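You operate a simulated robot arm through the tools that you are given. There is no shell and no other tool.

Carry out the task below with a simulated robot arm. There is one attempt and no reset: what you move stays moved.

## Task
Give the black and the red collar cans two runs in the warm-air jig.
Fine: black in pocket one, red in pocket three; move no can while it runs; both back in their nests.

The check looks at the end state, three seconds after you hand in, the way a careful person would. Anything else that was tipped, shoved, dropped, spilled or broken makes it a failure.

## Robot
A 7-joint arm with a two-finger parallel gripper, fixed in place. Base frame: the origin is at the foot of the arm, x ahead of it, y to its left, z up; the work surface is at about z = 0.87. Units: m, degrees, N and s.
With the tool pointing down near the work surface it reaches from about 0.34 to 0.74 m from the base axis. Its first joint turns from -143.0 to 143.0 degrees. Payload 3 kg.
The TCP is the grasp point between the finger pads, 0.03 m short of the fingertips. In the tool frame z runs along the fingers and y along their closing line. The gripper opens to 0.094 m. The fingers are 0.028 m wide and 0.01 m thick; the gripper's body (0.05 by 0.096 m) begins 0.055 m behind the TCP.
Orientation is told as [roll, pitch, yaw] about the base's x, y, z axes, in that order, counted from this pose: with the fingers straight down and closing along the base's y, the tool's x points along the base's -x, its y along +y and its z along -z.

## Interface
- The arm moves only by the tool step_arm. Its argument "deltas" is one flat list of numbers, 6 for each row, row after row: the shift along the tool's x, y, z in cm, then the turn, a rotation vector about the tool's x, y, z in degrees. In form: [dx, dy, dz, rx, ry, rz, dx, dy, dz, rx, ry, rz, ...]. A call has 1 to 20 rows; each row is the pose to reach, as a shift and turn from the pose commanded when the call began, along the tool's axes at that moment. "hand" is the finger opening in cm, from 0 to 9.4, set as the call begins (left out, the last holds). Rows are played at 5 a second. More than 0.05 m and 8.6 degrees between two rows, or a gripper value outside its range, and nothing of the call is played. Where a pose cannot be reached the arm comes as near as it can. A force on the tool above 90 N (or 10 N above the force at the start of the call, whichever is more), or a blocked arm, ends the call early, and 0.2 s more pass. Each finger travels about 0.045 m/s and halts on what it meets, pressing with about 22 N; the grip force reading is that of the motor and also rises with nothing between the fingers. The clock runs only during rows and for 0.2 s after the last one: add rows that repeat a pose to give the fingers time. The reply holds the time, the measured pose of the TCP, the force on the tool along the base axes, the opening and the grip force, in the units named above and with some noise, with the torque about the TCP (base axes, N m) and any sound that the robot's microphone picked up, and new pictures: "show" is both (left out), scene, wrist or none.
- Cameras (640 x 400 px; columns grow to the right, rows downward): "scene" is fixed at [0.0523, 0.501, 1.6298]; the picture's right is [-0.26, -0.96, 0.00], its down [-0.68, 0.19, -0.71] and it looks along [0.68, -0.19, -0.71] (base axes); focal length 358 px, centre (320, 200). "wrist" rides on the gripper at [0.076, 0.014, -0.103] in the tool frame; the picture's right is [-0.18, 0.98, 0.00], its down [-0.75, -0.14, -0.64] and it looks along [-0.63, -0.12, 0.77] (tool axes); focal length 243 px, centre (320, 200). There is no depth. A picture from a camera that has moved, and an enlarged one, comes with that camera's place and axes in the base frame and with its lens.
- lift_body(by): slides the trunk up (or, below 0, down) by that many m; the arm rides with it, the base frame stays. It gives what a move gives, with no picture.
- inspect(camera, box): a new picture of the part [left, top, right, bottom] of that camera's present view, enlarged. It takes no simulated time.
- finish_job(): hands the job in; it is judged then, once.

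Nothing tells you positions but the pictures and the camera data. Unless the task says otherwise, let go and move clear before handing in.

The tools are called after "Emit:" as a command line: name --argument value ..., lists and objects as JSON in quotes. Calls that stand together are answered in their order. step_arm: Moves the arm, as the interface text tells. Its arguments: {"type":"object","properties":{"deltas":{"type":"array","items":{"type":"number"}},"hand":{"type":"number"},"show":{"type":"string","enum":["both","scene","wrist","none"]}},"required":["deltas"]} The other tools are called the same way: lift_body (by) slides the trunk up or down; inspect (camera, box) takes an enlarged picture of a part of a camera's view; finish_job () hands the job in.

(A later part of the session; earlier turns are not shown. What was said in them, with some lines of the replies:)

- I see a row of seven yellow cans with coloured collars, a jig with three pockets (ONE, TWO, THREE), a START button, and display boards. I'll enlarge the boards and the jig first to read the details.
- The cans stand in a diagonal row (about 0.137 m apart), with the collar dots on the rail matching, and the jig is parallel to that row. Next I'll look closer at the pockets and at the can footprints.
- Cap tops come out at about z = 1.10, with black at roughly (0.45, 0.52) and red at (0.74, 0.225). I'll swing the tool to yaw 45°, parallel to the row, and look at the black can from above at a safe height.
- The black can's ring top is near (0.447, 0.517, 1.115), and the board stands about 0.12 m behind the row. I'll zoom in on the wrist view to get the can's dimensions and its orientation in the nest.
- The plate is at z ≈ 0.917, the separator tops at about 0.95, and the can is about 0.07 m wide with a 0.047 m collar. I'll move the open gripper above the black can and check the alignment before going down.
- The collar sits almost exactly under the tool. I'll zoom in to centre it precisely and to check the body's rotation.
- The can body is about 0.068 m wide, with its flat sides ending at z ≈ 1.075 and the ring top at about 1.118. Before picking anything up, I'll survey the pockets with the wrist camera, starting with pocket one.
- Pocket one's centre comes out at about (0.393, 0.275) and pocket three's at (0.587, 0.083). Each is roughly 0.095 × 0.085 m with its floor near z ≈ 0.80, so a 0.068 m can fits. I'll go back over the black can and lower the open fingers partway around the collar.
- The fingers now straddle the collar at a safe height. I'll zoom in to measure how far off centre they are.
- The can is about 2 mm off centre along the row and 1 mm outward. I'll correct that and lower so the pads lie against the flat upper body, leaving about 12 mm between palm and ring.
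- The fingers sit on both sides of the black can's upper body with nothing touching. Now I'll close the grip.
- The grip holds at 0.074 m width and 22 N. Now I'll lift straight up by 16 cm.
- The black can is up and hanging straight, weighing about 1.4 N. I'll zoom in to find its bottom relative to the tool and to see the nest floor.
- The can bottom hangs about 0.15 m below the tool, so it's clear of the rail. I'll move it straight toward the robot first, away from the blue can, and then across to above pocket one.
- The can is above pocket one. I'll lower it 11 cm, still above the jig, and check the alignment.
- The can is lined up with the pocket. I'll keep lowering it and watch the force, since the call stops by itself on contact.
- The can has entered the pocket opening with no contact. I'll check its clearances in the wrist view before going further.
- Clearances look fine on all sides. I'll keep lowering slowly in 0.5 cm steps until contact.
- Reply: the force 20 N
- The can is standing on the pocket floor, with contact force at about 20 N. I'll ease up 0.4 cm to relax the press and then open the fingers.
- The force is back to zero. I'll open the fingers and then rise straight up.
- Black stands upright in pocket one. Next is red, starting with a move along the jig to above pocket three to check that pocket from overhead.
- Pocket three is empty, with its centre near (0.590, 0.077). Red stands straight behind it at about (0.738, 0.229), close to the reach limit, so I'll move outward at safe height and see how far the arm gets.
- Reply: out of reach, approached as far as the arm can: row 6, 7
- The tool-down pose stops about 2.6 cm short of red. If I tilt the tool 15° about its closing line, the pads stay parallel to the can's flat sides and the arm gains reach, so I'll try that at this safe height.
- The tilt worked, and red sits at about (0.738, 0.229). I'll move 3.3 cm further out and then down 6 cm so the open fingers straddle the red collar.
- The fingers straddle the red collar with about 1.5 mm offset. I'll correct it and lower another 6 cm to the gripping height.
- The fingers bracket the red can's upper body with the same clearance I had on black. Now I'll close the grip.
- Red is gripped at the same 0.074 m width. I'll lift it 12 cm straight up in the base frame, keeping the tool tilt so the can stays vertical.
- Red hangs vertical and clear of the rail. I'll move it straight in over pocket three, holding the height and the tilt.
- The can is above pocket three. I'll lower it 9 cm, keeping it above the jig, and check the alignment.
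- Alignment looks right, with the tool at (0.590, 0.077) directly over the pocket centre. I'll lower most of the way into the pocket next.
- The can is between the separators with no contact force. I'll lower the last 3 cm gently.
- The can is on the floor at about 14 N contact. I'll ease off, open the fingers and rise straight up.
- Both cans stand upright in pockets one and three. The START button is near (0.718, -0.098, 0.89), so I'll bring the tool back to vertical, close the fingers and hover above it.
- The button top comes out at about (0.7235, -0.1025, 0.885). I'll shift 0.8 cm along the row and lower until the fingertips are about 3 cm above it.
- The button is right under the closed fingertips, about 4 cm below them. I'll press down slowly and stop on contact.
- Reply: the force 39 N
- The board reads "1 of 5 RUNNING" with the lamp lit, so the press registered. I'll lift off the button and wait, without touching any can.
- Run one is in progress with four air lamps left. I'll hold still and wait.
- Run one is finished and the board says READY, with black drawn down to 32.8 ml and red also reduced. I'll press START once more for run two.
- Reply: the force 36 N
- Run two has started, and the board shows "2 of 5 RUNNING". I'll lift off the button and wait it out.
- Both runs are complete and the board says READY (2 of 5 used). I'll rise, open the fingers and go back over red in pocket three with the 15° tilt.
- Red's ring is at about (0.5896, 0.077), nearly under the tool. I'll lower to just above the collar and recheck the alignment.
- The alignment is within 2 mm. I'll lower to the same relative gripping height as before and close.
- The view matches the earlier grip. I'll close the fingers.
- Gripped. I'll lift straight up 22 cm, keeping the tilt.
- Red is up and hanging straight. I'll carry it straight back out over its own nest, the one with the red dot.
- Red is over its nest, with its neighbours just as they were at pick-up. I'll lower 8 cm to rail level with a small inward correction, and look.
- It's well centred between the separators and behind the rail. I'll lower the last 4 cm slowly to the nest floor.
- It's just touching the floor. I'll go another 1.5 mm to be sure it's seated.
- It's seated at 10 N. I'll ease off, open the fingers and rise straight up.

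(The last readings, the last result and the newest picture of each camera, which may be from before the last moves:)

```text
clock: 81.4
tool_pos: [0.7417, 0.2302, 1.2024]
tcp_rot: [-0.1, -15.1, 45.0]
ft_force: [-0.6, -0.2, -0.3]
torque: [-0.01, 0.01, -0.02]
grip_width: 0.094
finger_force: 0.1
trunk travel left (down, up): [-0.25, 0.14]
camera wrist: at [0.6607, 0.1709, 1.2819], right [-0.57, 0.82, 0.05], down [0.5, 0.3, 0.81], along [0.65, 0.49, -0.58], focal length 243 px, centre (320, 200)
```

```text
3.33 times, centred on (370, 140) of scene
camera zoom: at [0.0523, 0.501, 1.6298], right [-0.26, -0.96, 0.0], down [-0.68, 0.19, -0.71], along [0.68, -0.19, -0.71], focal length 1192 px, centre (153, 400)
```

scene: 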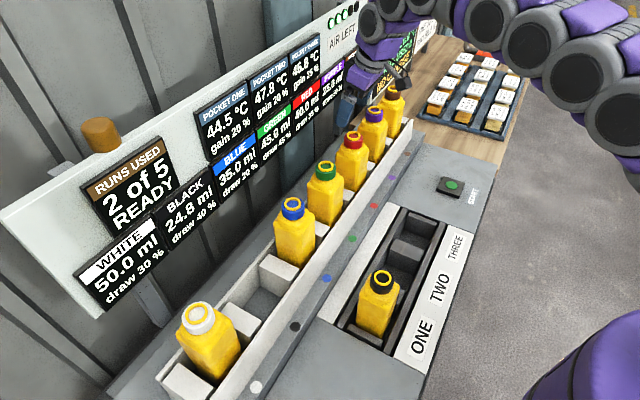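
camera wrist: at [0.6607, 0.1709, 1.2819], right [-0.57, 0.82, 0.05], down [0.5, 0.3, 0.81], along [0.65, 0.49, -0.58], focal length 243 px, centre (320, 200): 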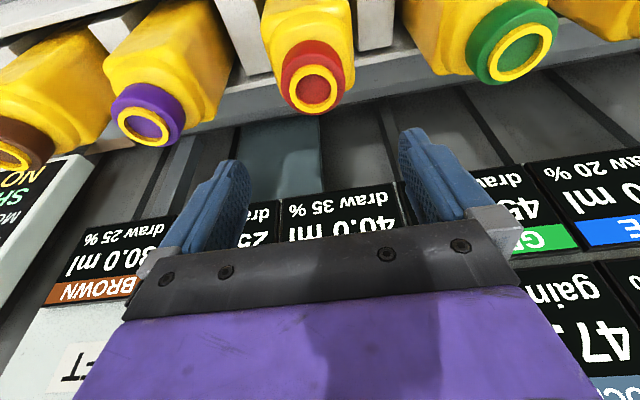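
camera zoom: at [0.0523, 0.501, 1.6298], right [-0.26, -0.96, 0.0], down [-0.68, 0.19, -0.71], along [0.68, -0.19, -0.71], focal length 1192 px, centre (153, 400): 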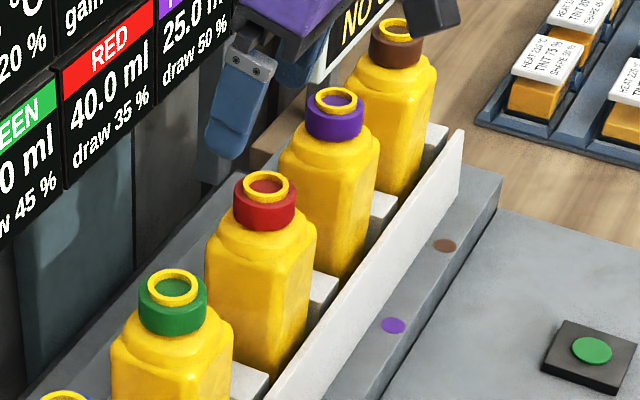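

Red is back in its nest, upright, with its neighbours untouched. Next I'll go back over black in pocket one, inward first and then along the jig, untilting on the way.

Emit:
step_arm --deltas '[4.086, 0, -1.095, 0, 0, 0, 8.58, 0, -2.3, 0, 0, 0, 13.07, 0, -3.5, 0, 5, 0, 17.16, 2, -4.6, 0, 10, 0, 20.43, 5, -5.474, 0, 15, 0, 20.43, 9.5, -5.474, 0, 15, 0, 20.43, 14, -5.474, 0, 15, 0, 20.43, 18.5, -5.474, 0, 15, 0, 20.43, 23, -5.474, 0, 15, 0, 20.43, 27.85, -5.474, 0, 15, 0, 20.43, 27.85, -5.474, 0, 15, 0, 20.43, 27.85, -5.474, 0, 15, 0]' --hand 9.4

Emit:
inspect --camera "wrist" --box '[220, 20, 420, 145]'

```text
clock: 84.0
tool_pos: [0.3926, 0.2754, 1.2034]
tcp_rot: [-0.1, 0.0, 45.0]
ft_force: [0.0, 0.4, 0.7]
torque: [-0.01, 0.02, 0.01]
grip_width: 0.094
finger_force: 0.1
trunk travel left (down, up): [-0.25, 0.14]
camera wrist: at [0.3282, 0.2321, 1.3065], right [-0.56, 0.83, 0.0], down [0.63, 0.43, 0.64], along [0.53, 0.36, -0.77], focal length 243 px, centre (320, 200)
```

scene: 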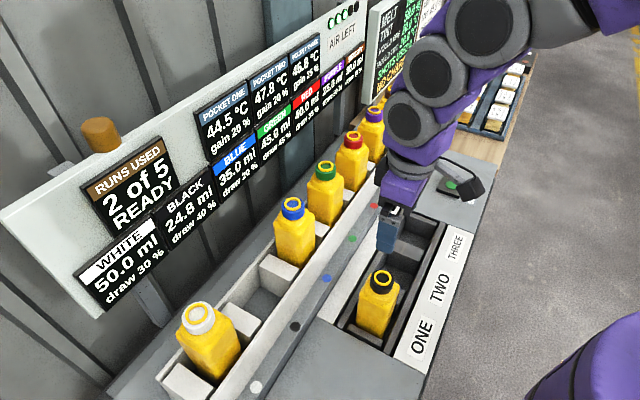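
wrist: 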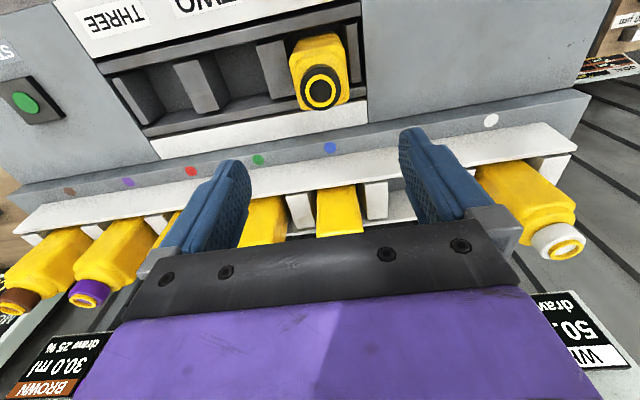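

```text
3.20 times, centred on (320, 82) of wrist
camera zoom: at [0.3282, 0.2321, 1.3065], right [-0.56, 0.83, 0.0], down [0.63, 0.43, 0.64], along [0.53, 0.36, -0.77], focal length 776 px, centre (320, 576)
```

zoom: 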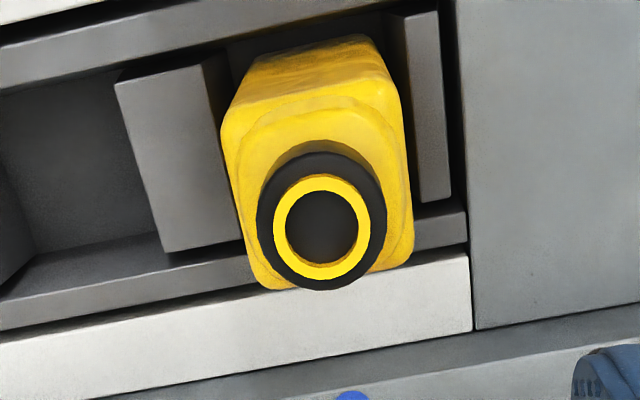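

Black is where I left it, about 4 mm outward of the tool. I'll correct that and lower to just above its collar.

Emit:
step_arm --deltas '[-0.4, 0.05, 4, 0, 0, 0, -0.4, 0.05, 8, 0, 0, 0, -0.4, 0.05, 12, 0, 0, 0, -0.4, 0.05, 15, 0, 0, 0, -0.4, 0.05, 16.2, 0, 0, 0, -0.4, 0.05, 16.2, 0, 0, 0]' --hand 9.4

Emit:
inspect --camera "wrist" --box '[220, 100, 420, 225]'

```text
clock: 85.4
tool_pos: [0.3937, 0.276, 1.0411]
tcp_rot: [-0.1, -0.1, 45.0]
ft_force: [0.4, 0.0, -0.1]
torque: [0.02, -0.01, -0.01]
grip_width: 0.094
finger_force: 0.0
trunk travel left (down, up): [-0.25, 0.14]
camera wrist: at [0.3307, 0.2355, 1.1441], right [-0.56, 0.83, 0.0], down [0.63, 0.43, 0.64], along [0.53, 0.36, -0.77], focal length 243 px, centre (320, 200)
```

scene: 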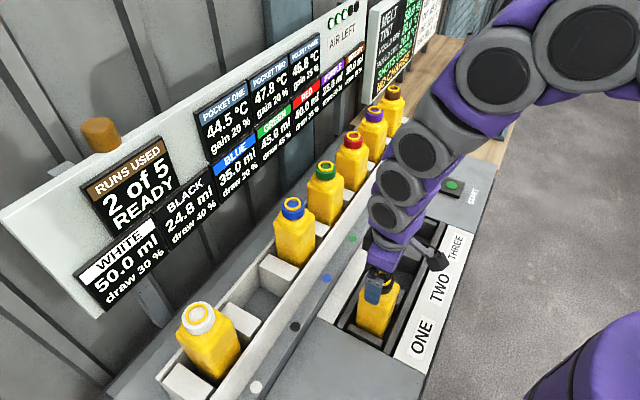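
wrist: 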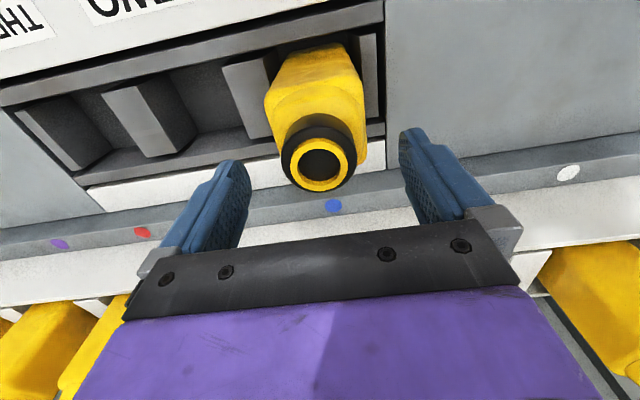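

```text
3.20 times, centred on (320, 162) of wrist
camera zoom: at [0.3307, 0.2355, 1.1441], right [-0.56, 0.83, 0.0], down [0.63, 0.43, 0.64], along [0.53, 0.36, -0.77], focal length 776 px, centre (320, 320)
```

zoom: 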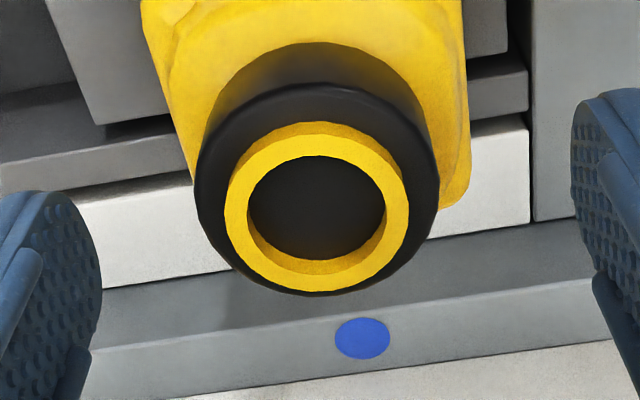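

The fingers straddle the black collar, and I measure the can about 3 mm inward. I'll shift back by that and lower 6.2 cm to the gripping height.

Emit:
step_arm --deltas '[0.28, -0.08, 0, 0, 0, 0, 0.28, -0.08, 2, 0, 0, 0, 0.28, -0.08, 4, 0, 0, 0, 0.28, -0.08, 6.2, 0, 0, 0, 0.28, -0.08, 6.2, 0, 0, 0]' --hand 9.4

Emit:
inspect --camera "wrist" --box '[180, 60, 460, 235]'

```text
clock: 86.6
tool_pos: [0.3948, 0.2755, 0.9778]
tcp_rot: [-0.1, -0.2, 45.0]
ft_force: [0.1, 0.6, -1.4]
torque: [0.0, 0.01, -0.01]
grip_width: 0.0943
finger_force: 0.1
trunk travel left (down, up): [-0.25, 0.14]
camera wrist: at [0.3307, 0.2332, 1.0808], right [-0.57, 0.82, 0.0], down [0.63, 0.43, 0.64], along [0.53, 0.36, -0.77], focal length 243 px, centre (320, 200)
```

scene: 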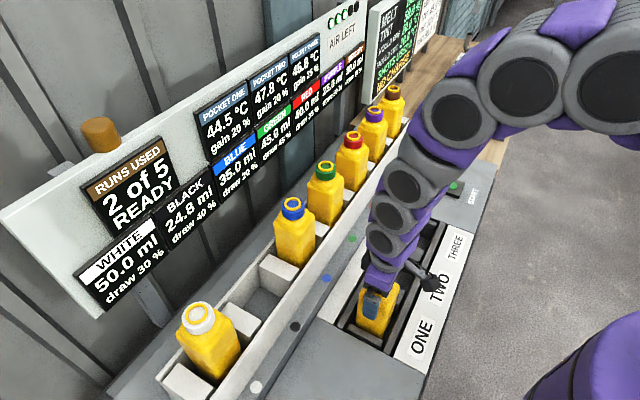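
wrist: 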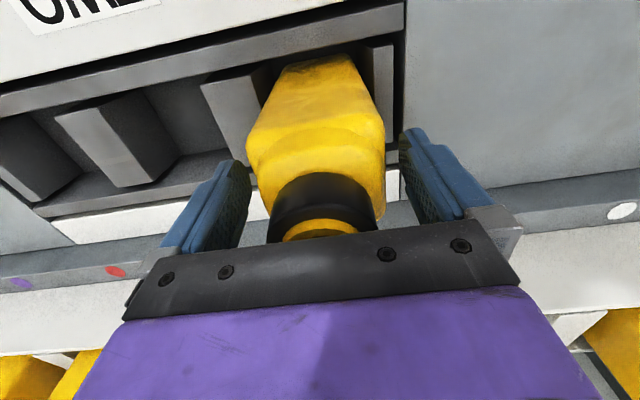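

```text
2.29 times, centred on (320, 148) of wrist
camera zoom: at [0.3307, 0.2332, 1.0808], right [-0.57, 0.82, 0.0], down [0.63, 0.43, 0.64], along [0.53, 0.36, -0.77], focal length 555 px, centre (320, 320)
```

zoom: 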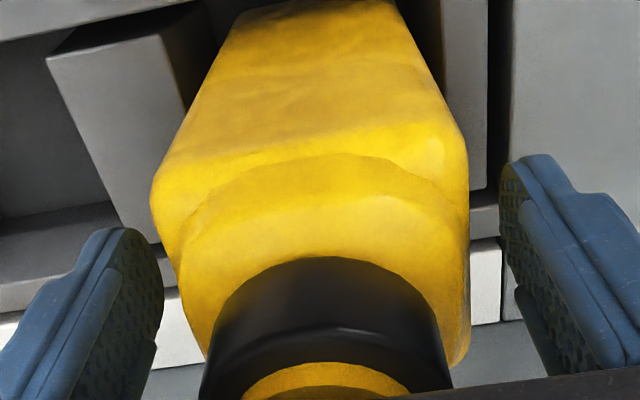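

This matches the original grip. I'll close, then lift straight up.

Emit:
step_arm --deltas '[0, 0, 0, 0, 0, 0, 0, 0, 0, 0, 0, 0, 0, 0, 0, 0, 0, 0, 0, 0, 0, 0, 0, 0, 0, 0, 0, 0, 0, 0, 0, 0, 0, 0, 0, 0]' --hand 4.0 --show "wrist"

```text
clock: 88.0
tool_pos: [0.3949, 0.2762, 0.9771]
tcp_rot: [-0.1, 0.1, 45.1]
ft_force: [-0.2, 0.0, -0.1]
torque: [0.04, 0.0, 0.0]
grip_width: 0.074
finger_force: 22.1
trunk travel left (down, up): [-0.25, 0.14]
camera wrist: at [0.3308, 0.2331, 1.0807], right [-0.57, 0.83, 0.0], down [0.63, 0.43, 0.64], along [0.53, 0.36, -0.77], focal length 243 px, centre (320, 200)
```

wrist: 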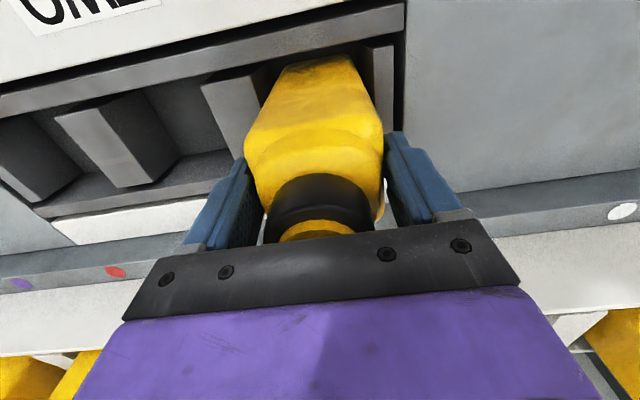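

Emit:
step_arm --deltas '[0, 0, -1, 0, 0, 0, 0, 0, -3, 0, 0, 0, 0, 0, -6, 0, 0, 0, 0, 0, -9, 0, 0, 0, 0, 0, -12, 0, 0, 0, 0, 0, -15, 0, 0, 0, 0, 0, -18, 0, 0, 0, 0, 0, -21, 0, 0, 0, 0, 0, -24, 0, 0, 0, 0, 0, -25.5, 0, 0, 0, 0, 0, -25.5, 0, 0, 0]'

```text
clock: 90.4
tool_pos: [0.3954, 0.2771, 1.2306]
tcp_rot: [0.0, -0.1, 44.9]
ft_force: [0.9, -0.6, -0.4]
torque: [0.03, 0.01, 0.03]
grip_width: 0.0739
finger_force: 21.8
trunk travel left (down, up): [-0.25, 0.14]
camera wrist: at [0.3314, 0.2341, 1.3339], right [-0.56, 0.83, 0.0], down [0.63, 0.43, 0.64], along [0.53, 0.36, -0.77], focal length 243 px, centre (320, 200)
```

scene: 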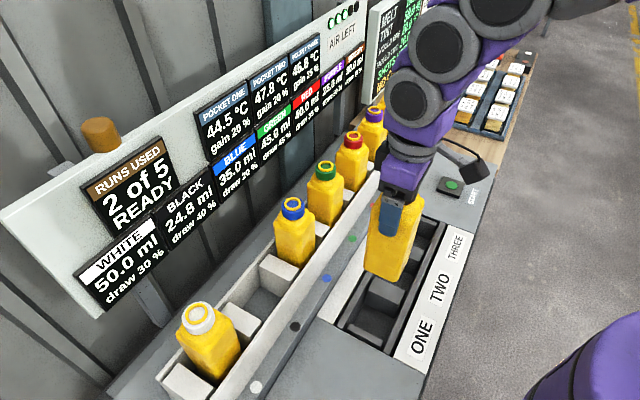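
wrist: 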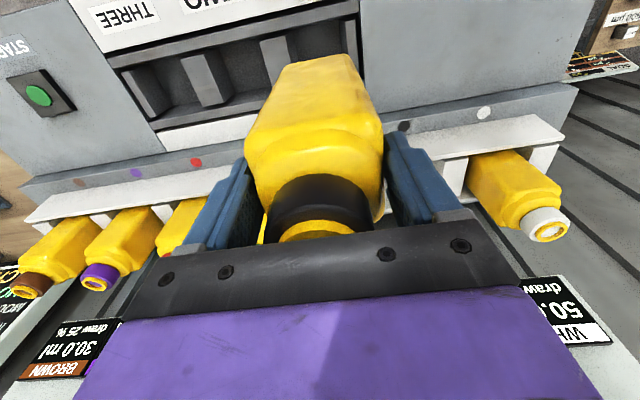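

Black is up and clear. I'll retrace the route, moving along the jig first and then straight out over its nest with the black dot.

Emit:
step_arm --deltas '[-1.5, 2.5, 0, 0, 0, 0, -3.5, 6, 0, 0, 0, 0, -6, 9.5, 0, 0, 0, 0, -8.5, 12.3, 0, 0, 0, 0, -10, 13.05, 0, 0, 0, 0, -13, 13.05, 0, 0, 0, 0, -16, 13.05, 0, 0, 0, 0, -19, 13.05, 0, 0, 0, 0, -20.9, 13.05, 0, 0, 0, 0, -20.9, 13.05, 0, 0, 0, 0, -20.9, 13.05, 0, 0, 0, 0]'

Emit:
inspect --camera "scene" --box '[180, 180, 340, 330]'

Emit:
inspect --camera "wrist" --box '[200, 0, 440, 150]'

```text
clock: 92.8
tool_pos: [0.4506, 0.5182, 1.2354]
tcp_rot: [0.0, 0.0, 45.0]
ft_force: [-0.2, 0.4, 0.0]
torque: [-0.02, 0.01, 0.01]
grip_width: 0.0739
finger_force: 22.0
trunk travel left (down, up): [-0.25, 0.14]
camera wrist: at [0.3866, 0.4753, 1.3381], right [-0.56, 0.83, 0.0], down [0.63, 0.43, 0.64], along [0.53, 0.36, -0.77], focal length 243 px, centre (320, 200)
```

scene: 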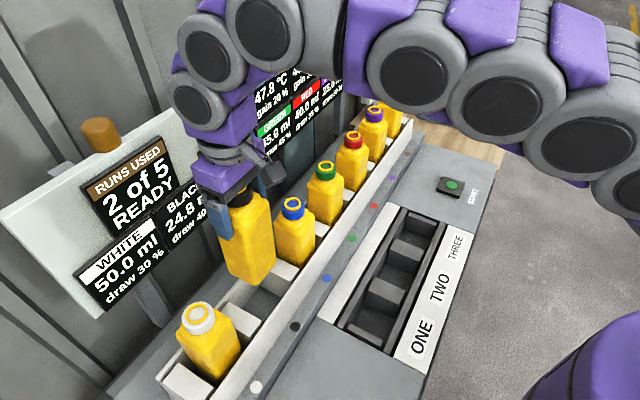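
wrist: 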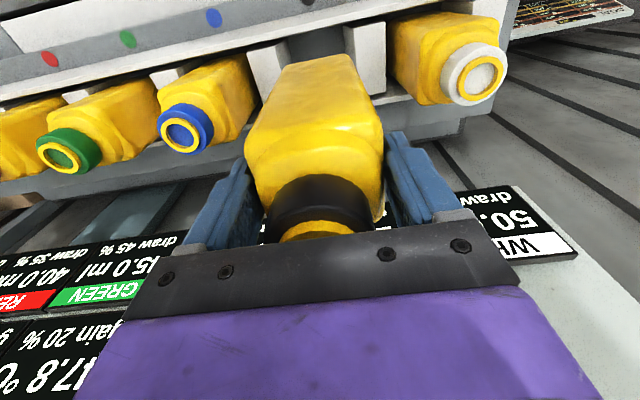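

```text
2.67 times, centred on (260, 255) of scene
camera zoom: at [0.0523, 0.501, 1.6298], right [-0.26, -0.96, 0.0], down [-0.68, 0.19, -0.71], along [0.68, -0.19, -0.71], focal length 954 px, centre (480, 53)
```

zoom: 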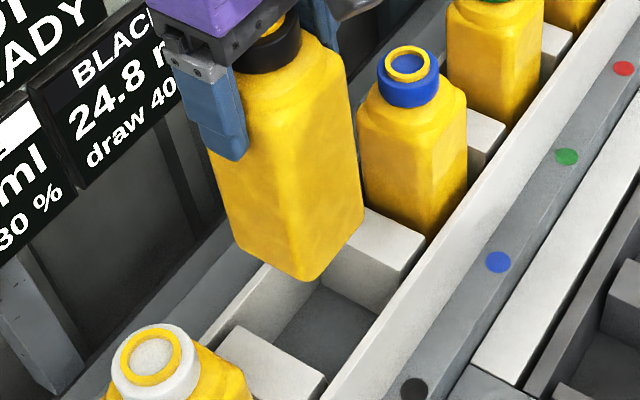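

```text
2.67 times, centred on (320, 75) of wrist
camera zoom: at [0.3866, 0.4753, 1.3381], right [-0.56, 0.83, 0.0], down [0.63, 0.43, 0.64], along [0.53, 0.36, -0.77], focal length 647 px, centre (320, 533)
```

zoom: 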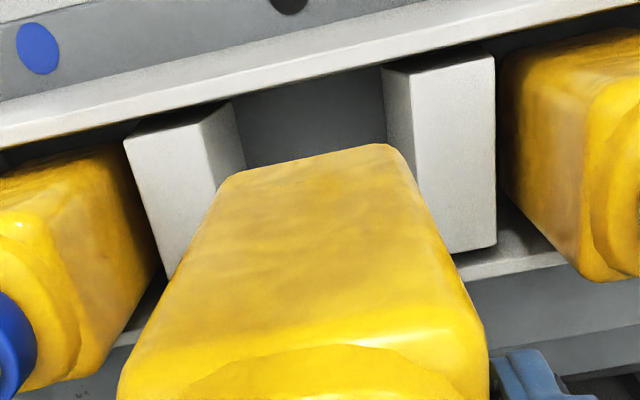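

Black hangs over its nest with about 2 mm to correct. I'll apply that and lower to rail level.

Emit:
step_arm --deltas '[0.15, -0.2, 1, 0, 0, 0, 0.15, -0.2, 4, 0, 0, 0, 0.15, -0.2, 7, 0, 0, 0, 0.15, -0.2, 9.5, 0, 0, 0, 0.15, -0.2, 11.5, 0, 0, 0, 0.15, -0.2, 11.5, 0, 0, 0, 0.15, -0.2, 11.5, 0, 0, 0]'

Emit:
inspect --camera "scene" --box '[180, 180, 340, 330]'

Emit:
inspect --camera "wrist" --box '[200, 0, 440, 150]'

```text
clock: 94.4
tool_pos: [0.4498, 0.5139, 1.1192]
tcp_rot: [0.0, 0.1, 44.9]
ft_force: [0.1, -0.7, -0.6]
torque: [0.0, 0.01, -0.02]
grip_width: 0.0741
finger_force: 21.9
trunk travel left (down, up): [-0.25, 0.14]
camera wrist: at [0.3871, 0.4716, 1.2215], right [-0.56, 0.83, 0.0], down [0.63, 0.43, 0.64], along [0.53, 0.36, -0.77], focal length 243 px, centre (320, 200)
```

scene: 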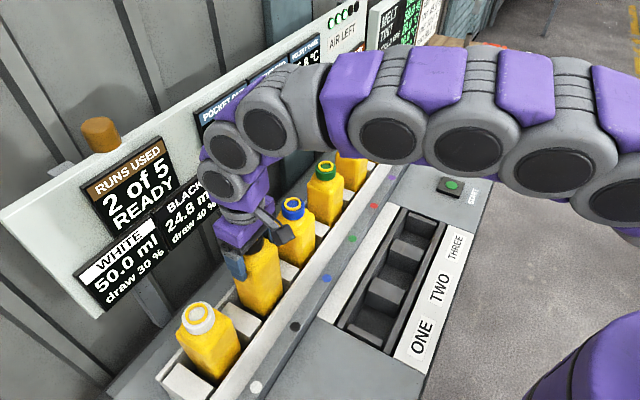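
wrist: 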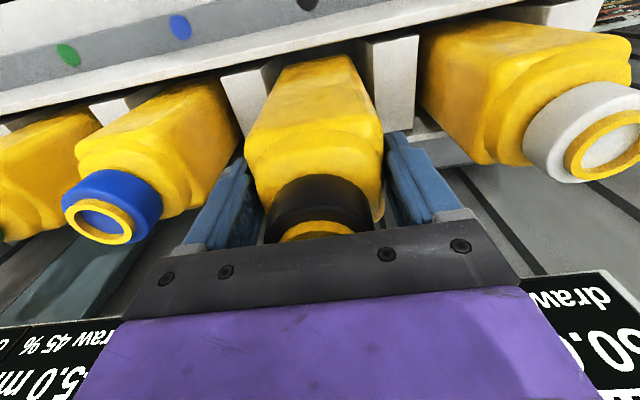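

```text
2.67 times, centred on (260, 255) of scene
camera zoom: at [0.0523, 0.501, 1.6298], right [-0.26, -0.96, 0.0], down [-0.68, 0.19, -0.71], along [0.68, -0.19, -0.71], focal length 954 px, centre (480, 53)
```

zoom: 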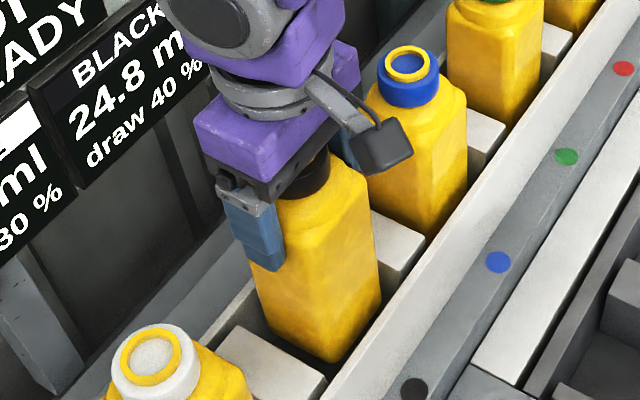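

```text
2.67 times, centred on (320, 75) of wrist
camera zoom: at [0.3871, 0.4716, 1.2215], right [-0.56, 0.83, 0.0], down [0.63, 0.43, 0.64], along [0.53, 0.36, -0.77], focal length 647 px, centre (320, 533)
```

zoom: 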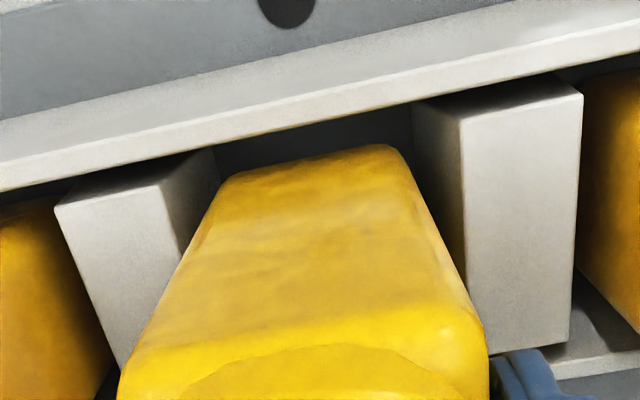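

It's centred in the nest opening. I'll lower the last 4 cm slowly.

Emit:
step_arm --deltas '[0, 0, 1, 0, 0, 0, 0, 0, 2, 0, 0, 0, 0, 0, 3, 0, 0, 0, 0, 0, 3.5, 0, 0, 0, 0, 0, 3.8, 0, 0, 0, 0, 0, 4.0, 0, 0, 0, 0, 0, 4.2, 0, 0, 0, 0, 0, 4.2, 0, 0, 0]'

Emit:
inspect --camera "wrist" --box '[200, 0, 440, 150]'

```text
clock: 96.2
tool_pos: [0.4514, 0.5159, 1.0754]
tcp_rot: [0.0, -0.1, 44.9]
ft_force: [-0.1, -0.5, 0.2]
torque: [0.01, 0.01, 0.0]
grip_width: 0.074
finger_force: 22.0
trunk travel left (down, up): [-0.25, 0.14]
camera wrist: at [0.3869, 0.4729, 1.1795], right [-0.56, 0.83, 0.0], down [0.63, 0.43, 0.64], along [0.53, 0.36, -0.77], focal length 243 px, centre (320, 200)
```

scene: 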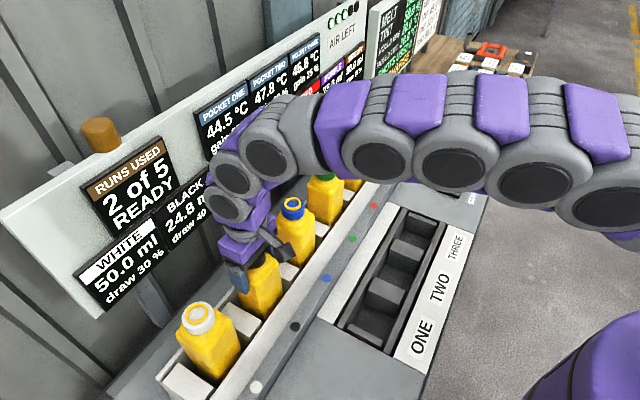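
wrist: 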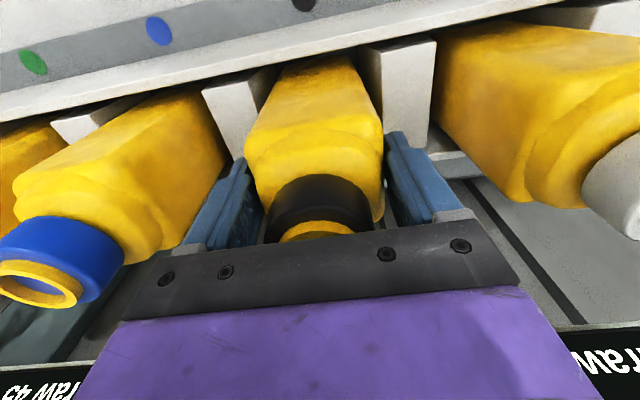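

```text
2.67 times, centred on (320, 75) of wrist
camera zoom: at [0.3869, 0.4729, 1.1795], right [-0.56, 0.83, 0.0], down [0.63, 0.43, 0.64], along [0.53, 0.36, -0.77], focal length 647 px, centre (320, 533)
```

zoom: 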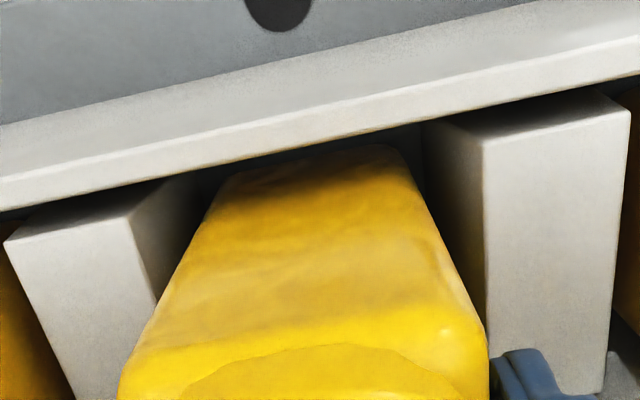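

It's very nearly on the floor, and the picture matches the start. I'll go down a few more millimetres until I feel contact.

Emit:
step_arm --deltas '[0, 0, 0.1, 0, 0, 0, 0, 0, 0.2, 0, 0, 0, 0, 0, 0.2, 0, 0, 0]' --show "none"

```text
clock: 97.0
tool_pos: [0.4506, 0.515, 1.0752]
tcp_rot: [-0.1, -0.2, 45.0]
ft_force: [-2.0, 0.4, 14.9]
torque: [-0.3, 0.11, -0.04]
grip_width: 0.0738
finger_force: 21.6
trunk travel left (down, up): [-0.25, 0.14]
```

It's seated firmly at about 15 N. I'll ease off 2 mm, open the fingers and rise straight up.

Emit:
step_arm --deltas '[0, 0, -0.1, 0, 0, 0, 0, 0, -0.2, 0, 0, 0, 0, 0, -0.2, 0, 0, 0]' --show "none"

Emit:
step_arm --deltas '[0, 0, 0, 0, 0, 0, 0, 0, 0, 0, 0, 0, 0, 0, 0, 0, 0, 0, 0, 0, 0, 0, 0, 0, 0, 0, -1, 0, 0, 0, 0, 0, -3, 0, 0, 0, 0, 0, -6, 0, 0, 0, 0, 0, -10, 0, 0, 0, 0, 0, -13, 0, 0, 0, 0, 0, -16, 0, 0, 0, 0, 0, -16, 0, 0, 0]' --hand 9.4

Emit:
inspect --camera "scene" --box '[180, 180, 340, 330]'

Emit:
inspect --camera "wrist" --box '[200, 0, 440, 150]'

```text
clock: 97.8
tool_pos: [0.4498, 0.5162, 1.0765]
tcp_rot: [0.1, 0.1, 45.1]
ft_force: [0.1, -0.2, -1.6]
torque: [-0.01, -0.01, 0.0]
grip_width: 0.0737
finger_force: 22.1
trunk travel left (down, up): [-0.25, 0.14]
```

```text
clock: 100.2
tool_pos: [0.4496, 0.5187, 1.2374]
tcp_rot: [-0.1, 0.0, 44.9]
ft_force: [0.0, -0.5, -0.2]
torque: [-0.01, 0.0, 0.03]
grip_width: 0.094
finger_force: 0.0
trunk travel left (down, up): [-0.25, 0.14]
camera wrist: at [0.3858, 0.476, 1.34], right [-0.56, 0.83, 0.0], down [0.63, 0.43, 0.64], along [0.53, 0.36, -0.77], focal length 243 px, centre (320, 200)
```

scene: 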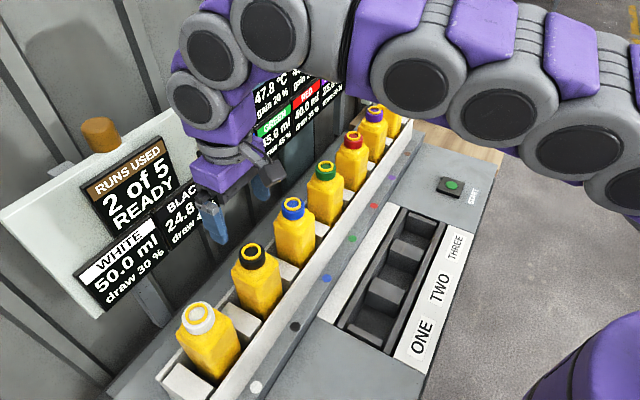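
wrist: 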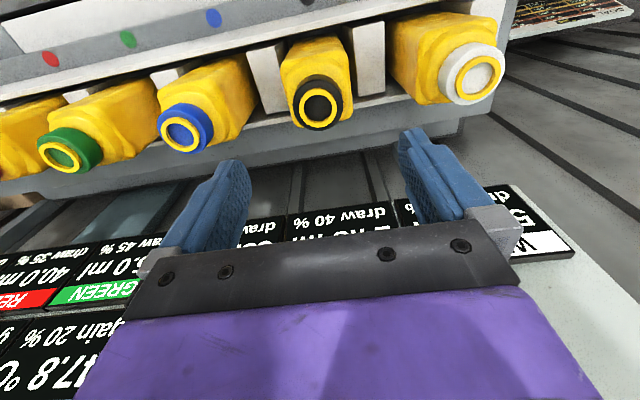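

```text
2.67 times, centred on (260, 255) of scene
camera zoom: at [0.0523, 0.501, 1.6298], right [-0.26, -0.96, 0.0], down [-0.68, 0.19, -0.71], along [0.68, -0.19, -0.71], focal length 954 px, centre (480, 53)
```

zoom: 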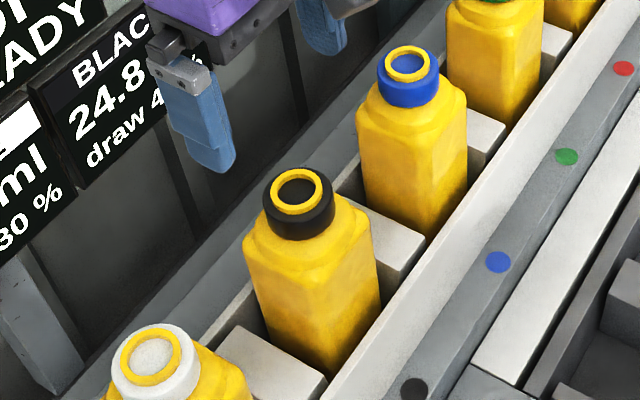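

```text
2.67 times, centred on (320, 75) of wrist
camera zoom: at [0.3858, 0.476, 1.34], right [-0.56, 0.83, 0.0], down [0.63, 0.43, 0.64], along [0.53, 0.36, -0.77], focal length 647 px, centre (320, 533)
```

zoom: 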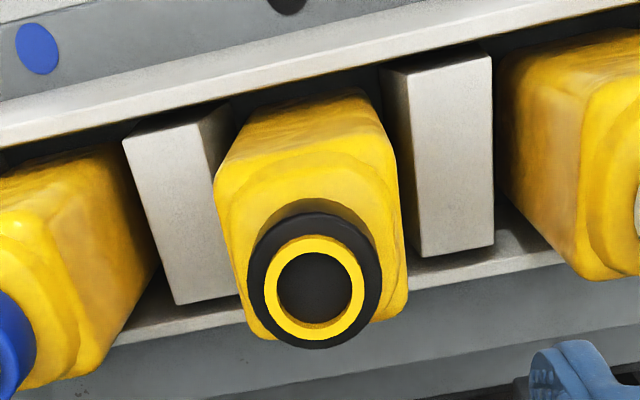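

Black is back in its nest, upright. I'll move the arm clear of the row and check the whole scene before handing in.

Emit:
step_arm --deltas '[4, 0, -1, 0, 0, 0, 8, 0, -1, 0, 0, 0, 12, -2, -1, 0, 0, 0, 16, -5, -1, 0, 0, 0, 20, -8, -1, 0, 0, 0, 23, -11, -1, 0, 0, 0, 25, -14, -1, 0, 0, 0, 25, -18, -1, 0, 0, 0, 25, -18, -1, 0, 0, 0, 25, -18, -1, 0, 0, 0]'

Emit:
inspect --camera "scene" --box '[60, 0, 380, 200]'

Emit:
inspect --camera "scene" --box '[160, 60, 460, 400]'

```text
clock: 102.4
tool_pos: [0.4032, 0.2132, 1.2468]
tcp_rot: [0.0, 0.1, 45.0]
ft_force: [-0.3, 0.5, -0.7]
torque: [-0.02, 0.02, -0.01]
grip_width: 0.0941
finger_force: 0.0
trunk travel left (down, up): [-0.25, 0.14]
camera wrist: at [0.3394, 0.1701, 1.3513], right [-0.57, 0.82, 0.0], down [0.63, 0.43, 0.64], along [0.53, 0.36, -0.77], focal length 243 px, centre (320, 200)
```

scene: 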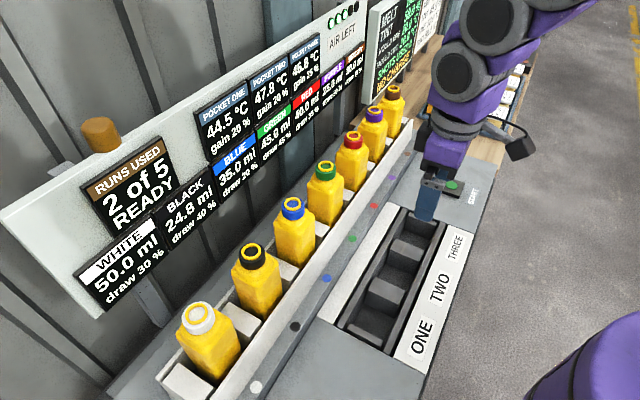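
wrist: 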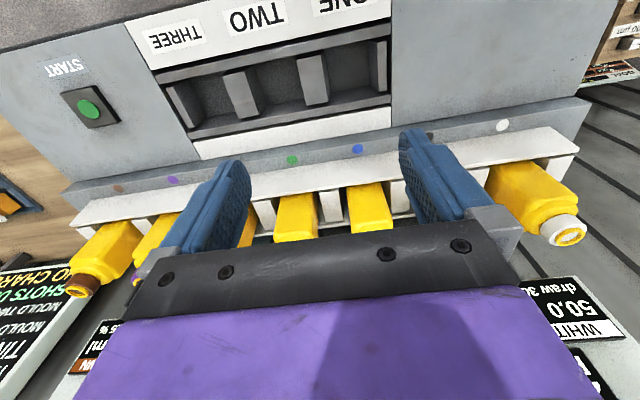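

```text
2.00 times, centred on (220, 100) of scene
camera zoom: at [0.0523, 0.501, 1.6298], right [-0.26, -0.96, 0.0], down [-0.68, 0.19, -0.71], along [0.68, -0.19, -0.71], focal length 715 px, centre (520, 400)
```

zoom: 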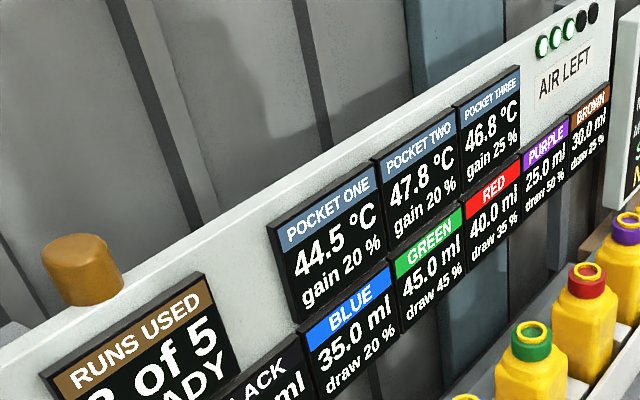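

```text
1.18 times, centred on (310, 230) of scene
camera zoom: at [0.0523, 0.501, 1.6298], right [-0.26, -0.96, 0.0], down [-0.68, 0.19, -0.71], along [0.68, -0.19, -0.71], focal length 421 px, centre (332, 165)
```

zoom: 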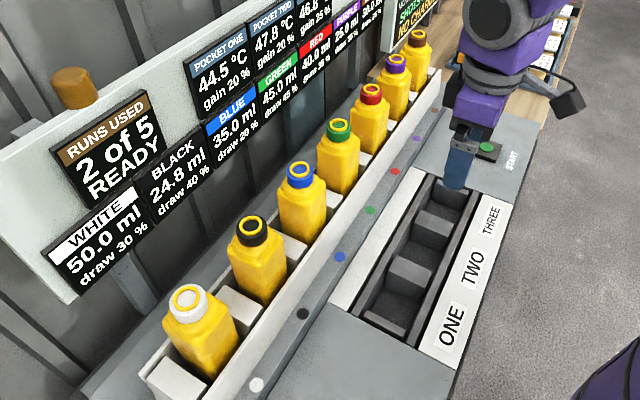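

All seven cans stand upright in their own nests, the jig is empty and reads "2 of 5 READY", and the arm is clear with its gripper open. Two runs are done with black in pocket one and red in pocket three, so I'm handing in.

Emit:
finish_job

```text
The job is handed in.
```

The black and red collar cans have had their two runs in the warm-air jig, and I've handed the job in. I haven't seen the result of the check.

- **Runs:** Black sat in pocket one and red in pocket three for both runs. I pressed START twice, and the board read "2 of 5 READY" at the end. I moved no can while the jig was running.
- **Readings:** Black went from 40.0 ml to 24.8 ml, and red from 55.0 ml to 40.0 ml. The other cans' readings did not change in the views I had.
- **End state:** Both cans are back upright in their own nests. The other five cans look undisturbed. The jig is empty, and the arm is clear with the gripper open.

When I first set black down in pocket one, it slid about a centimetre in the grip as it met the floor. It stayed upright, and I saw no damage.
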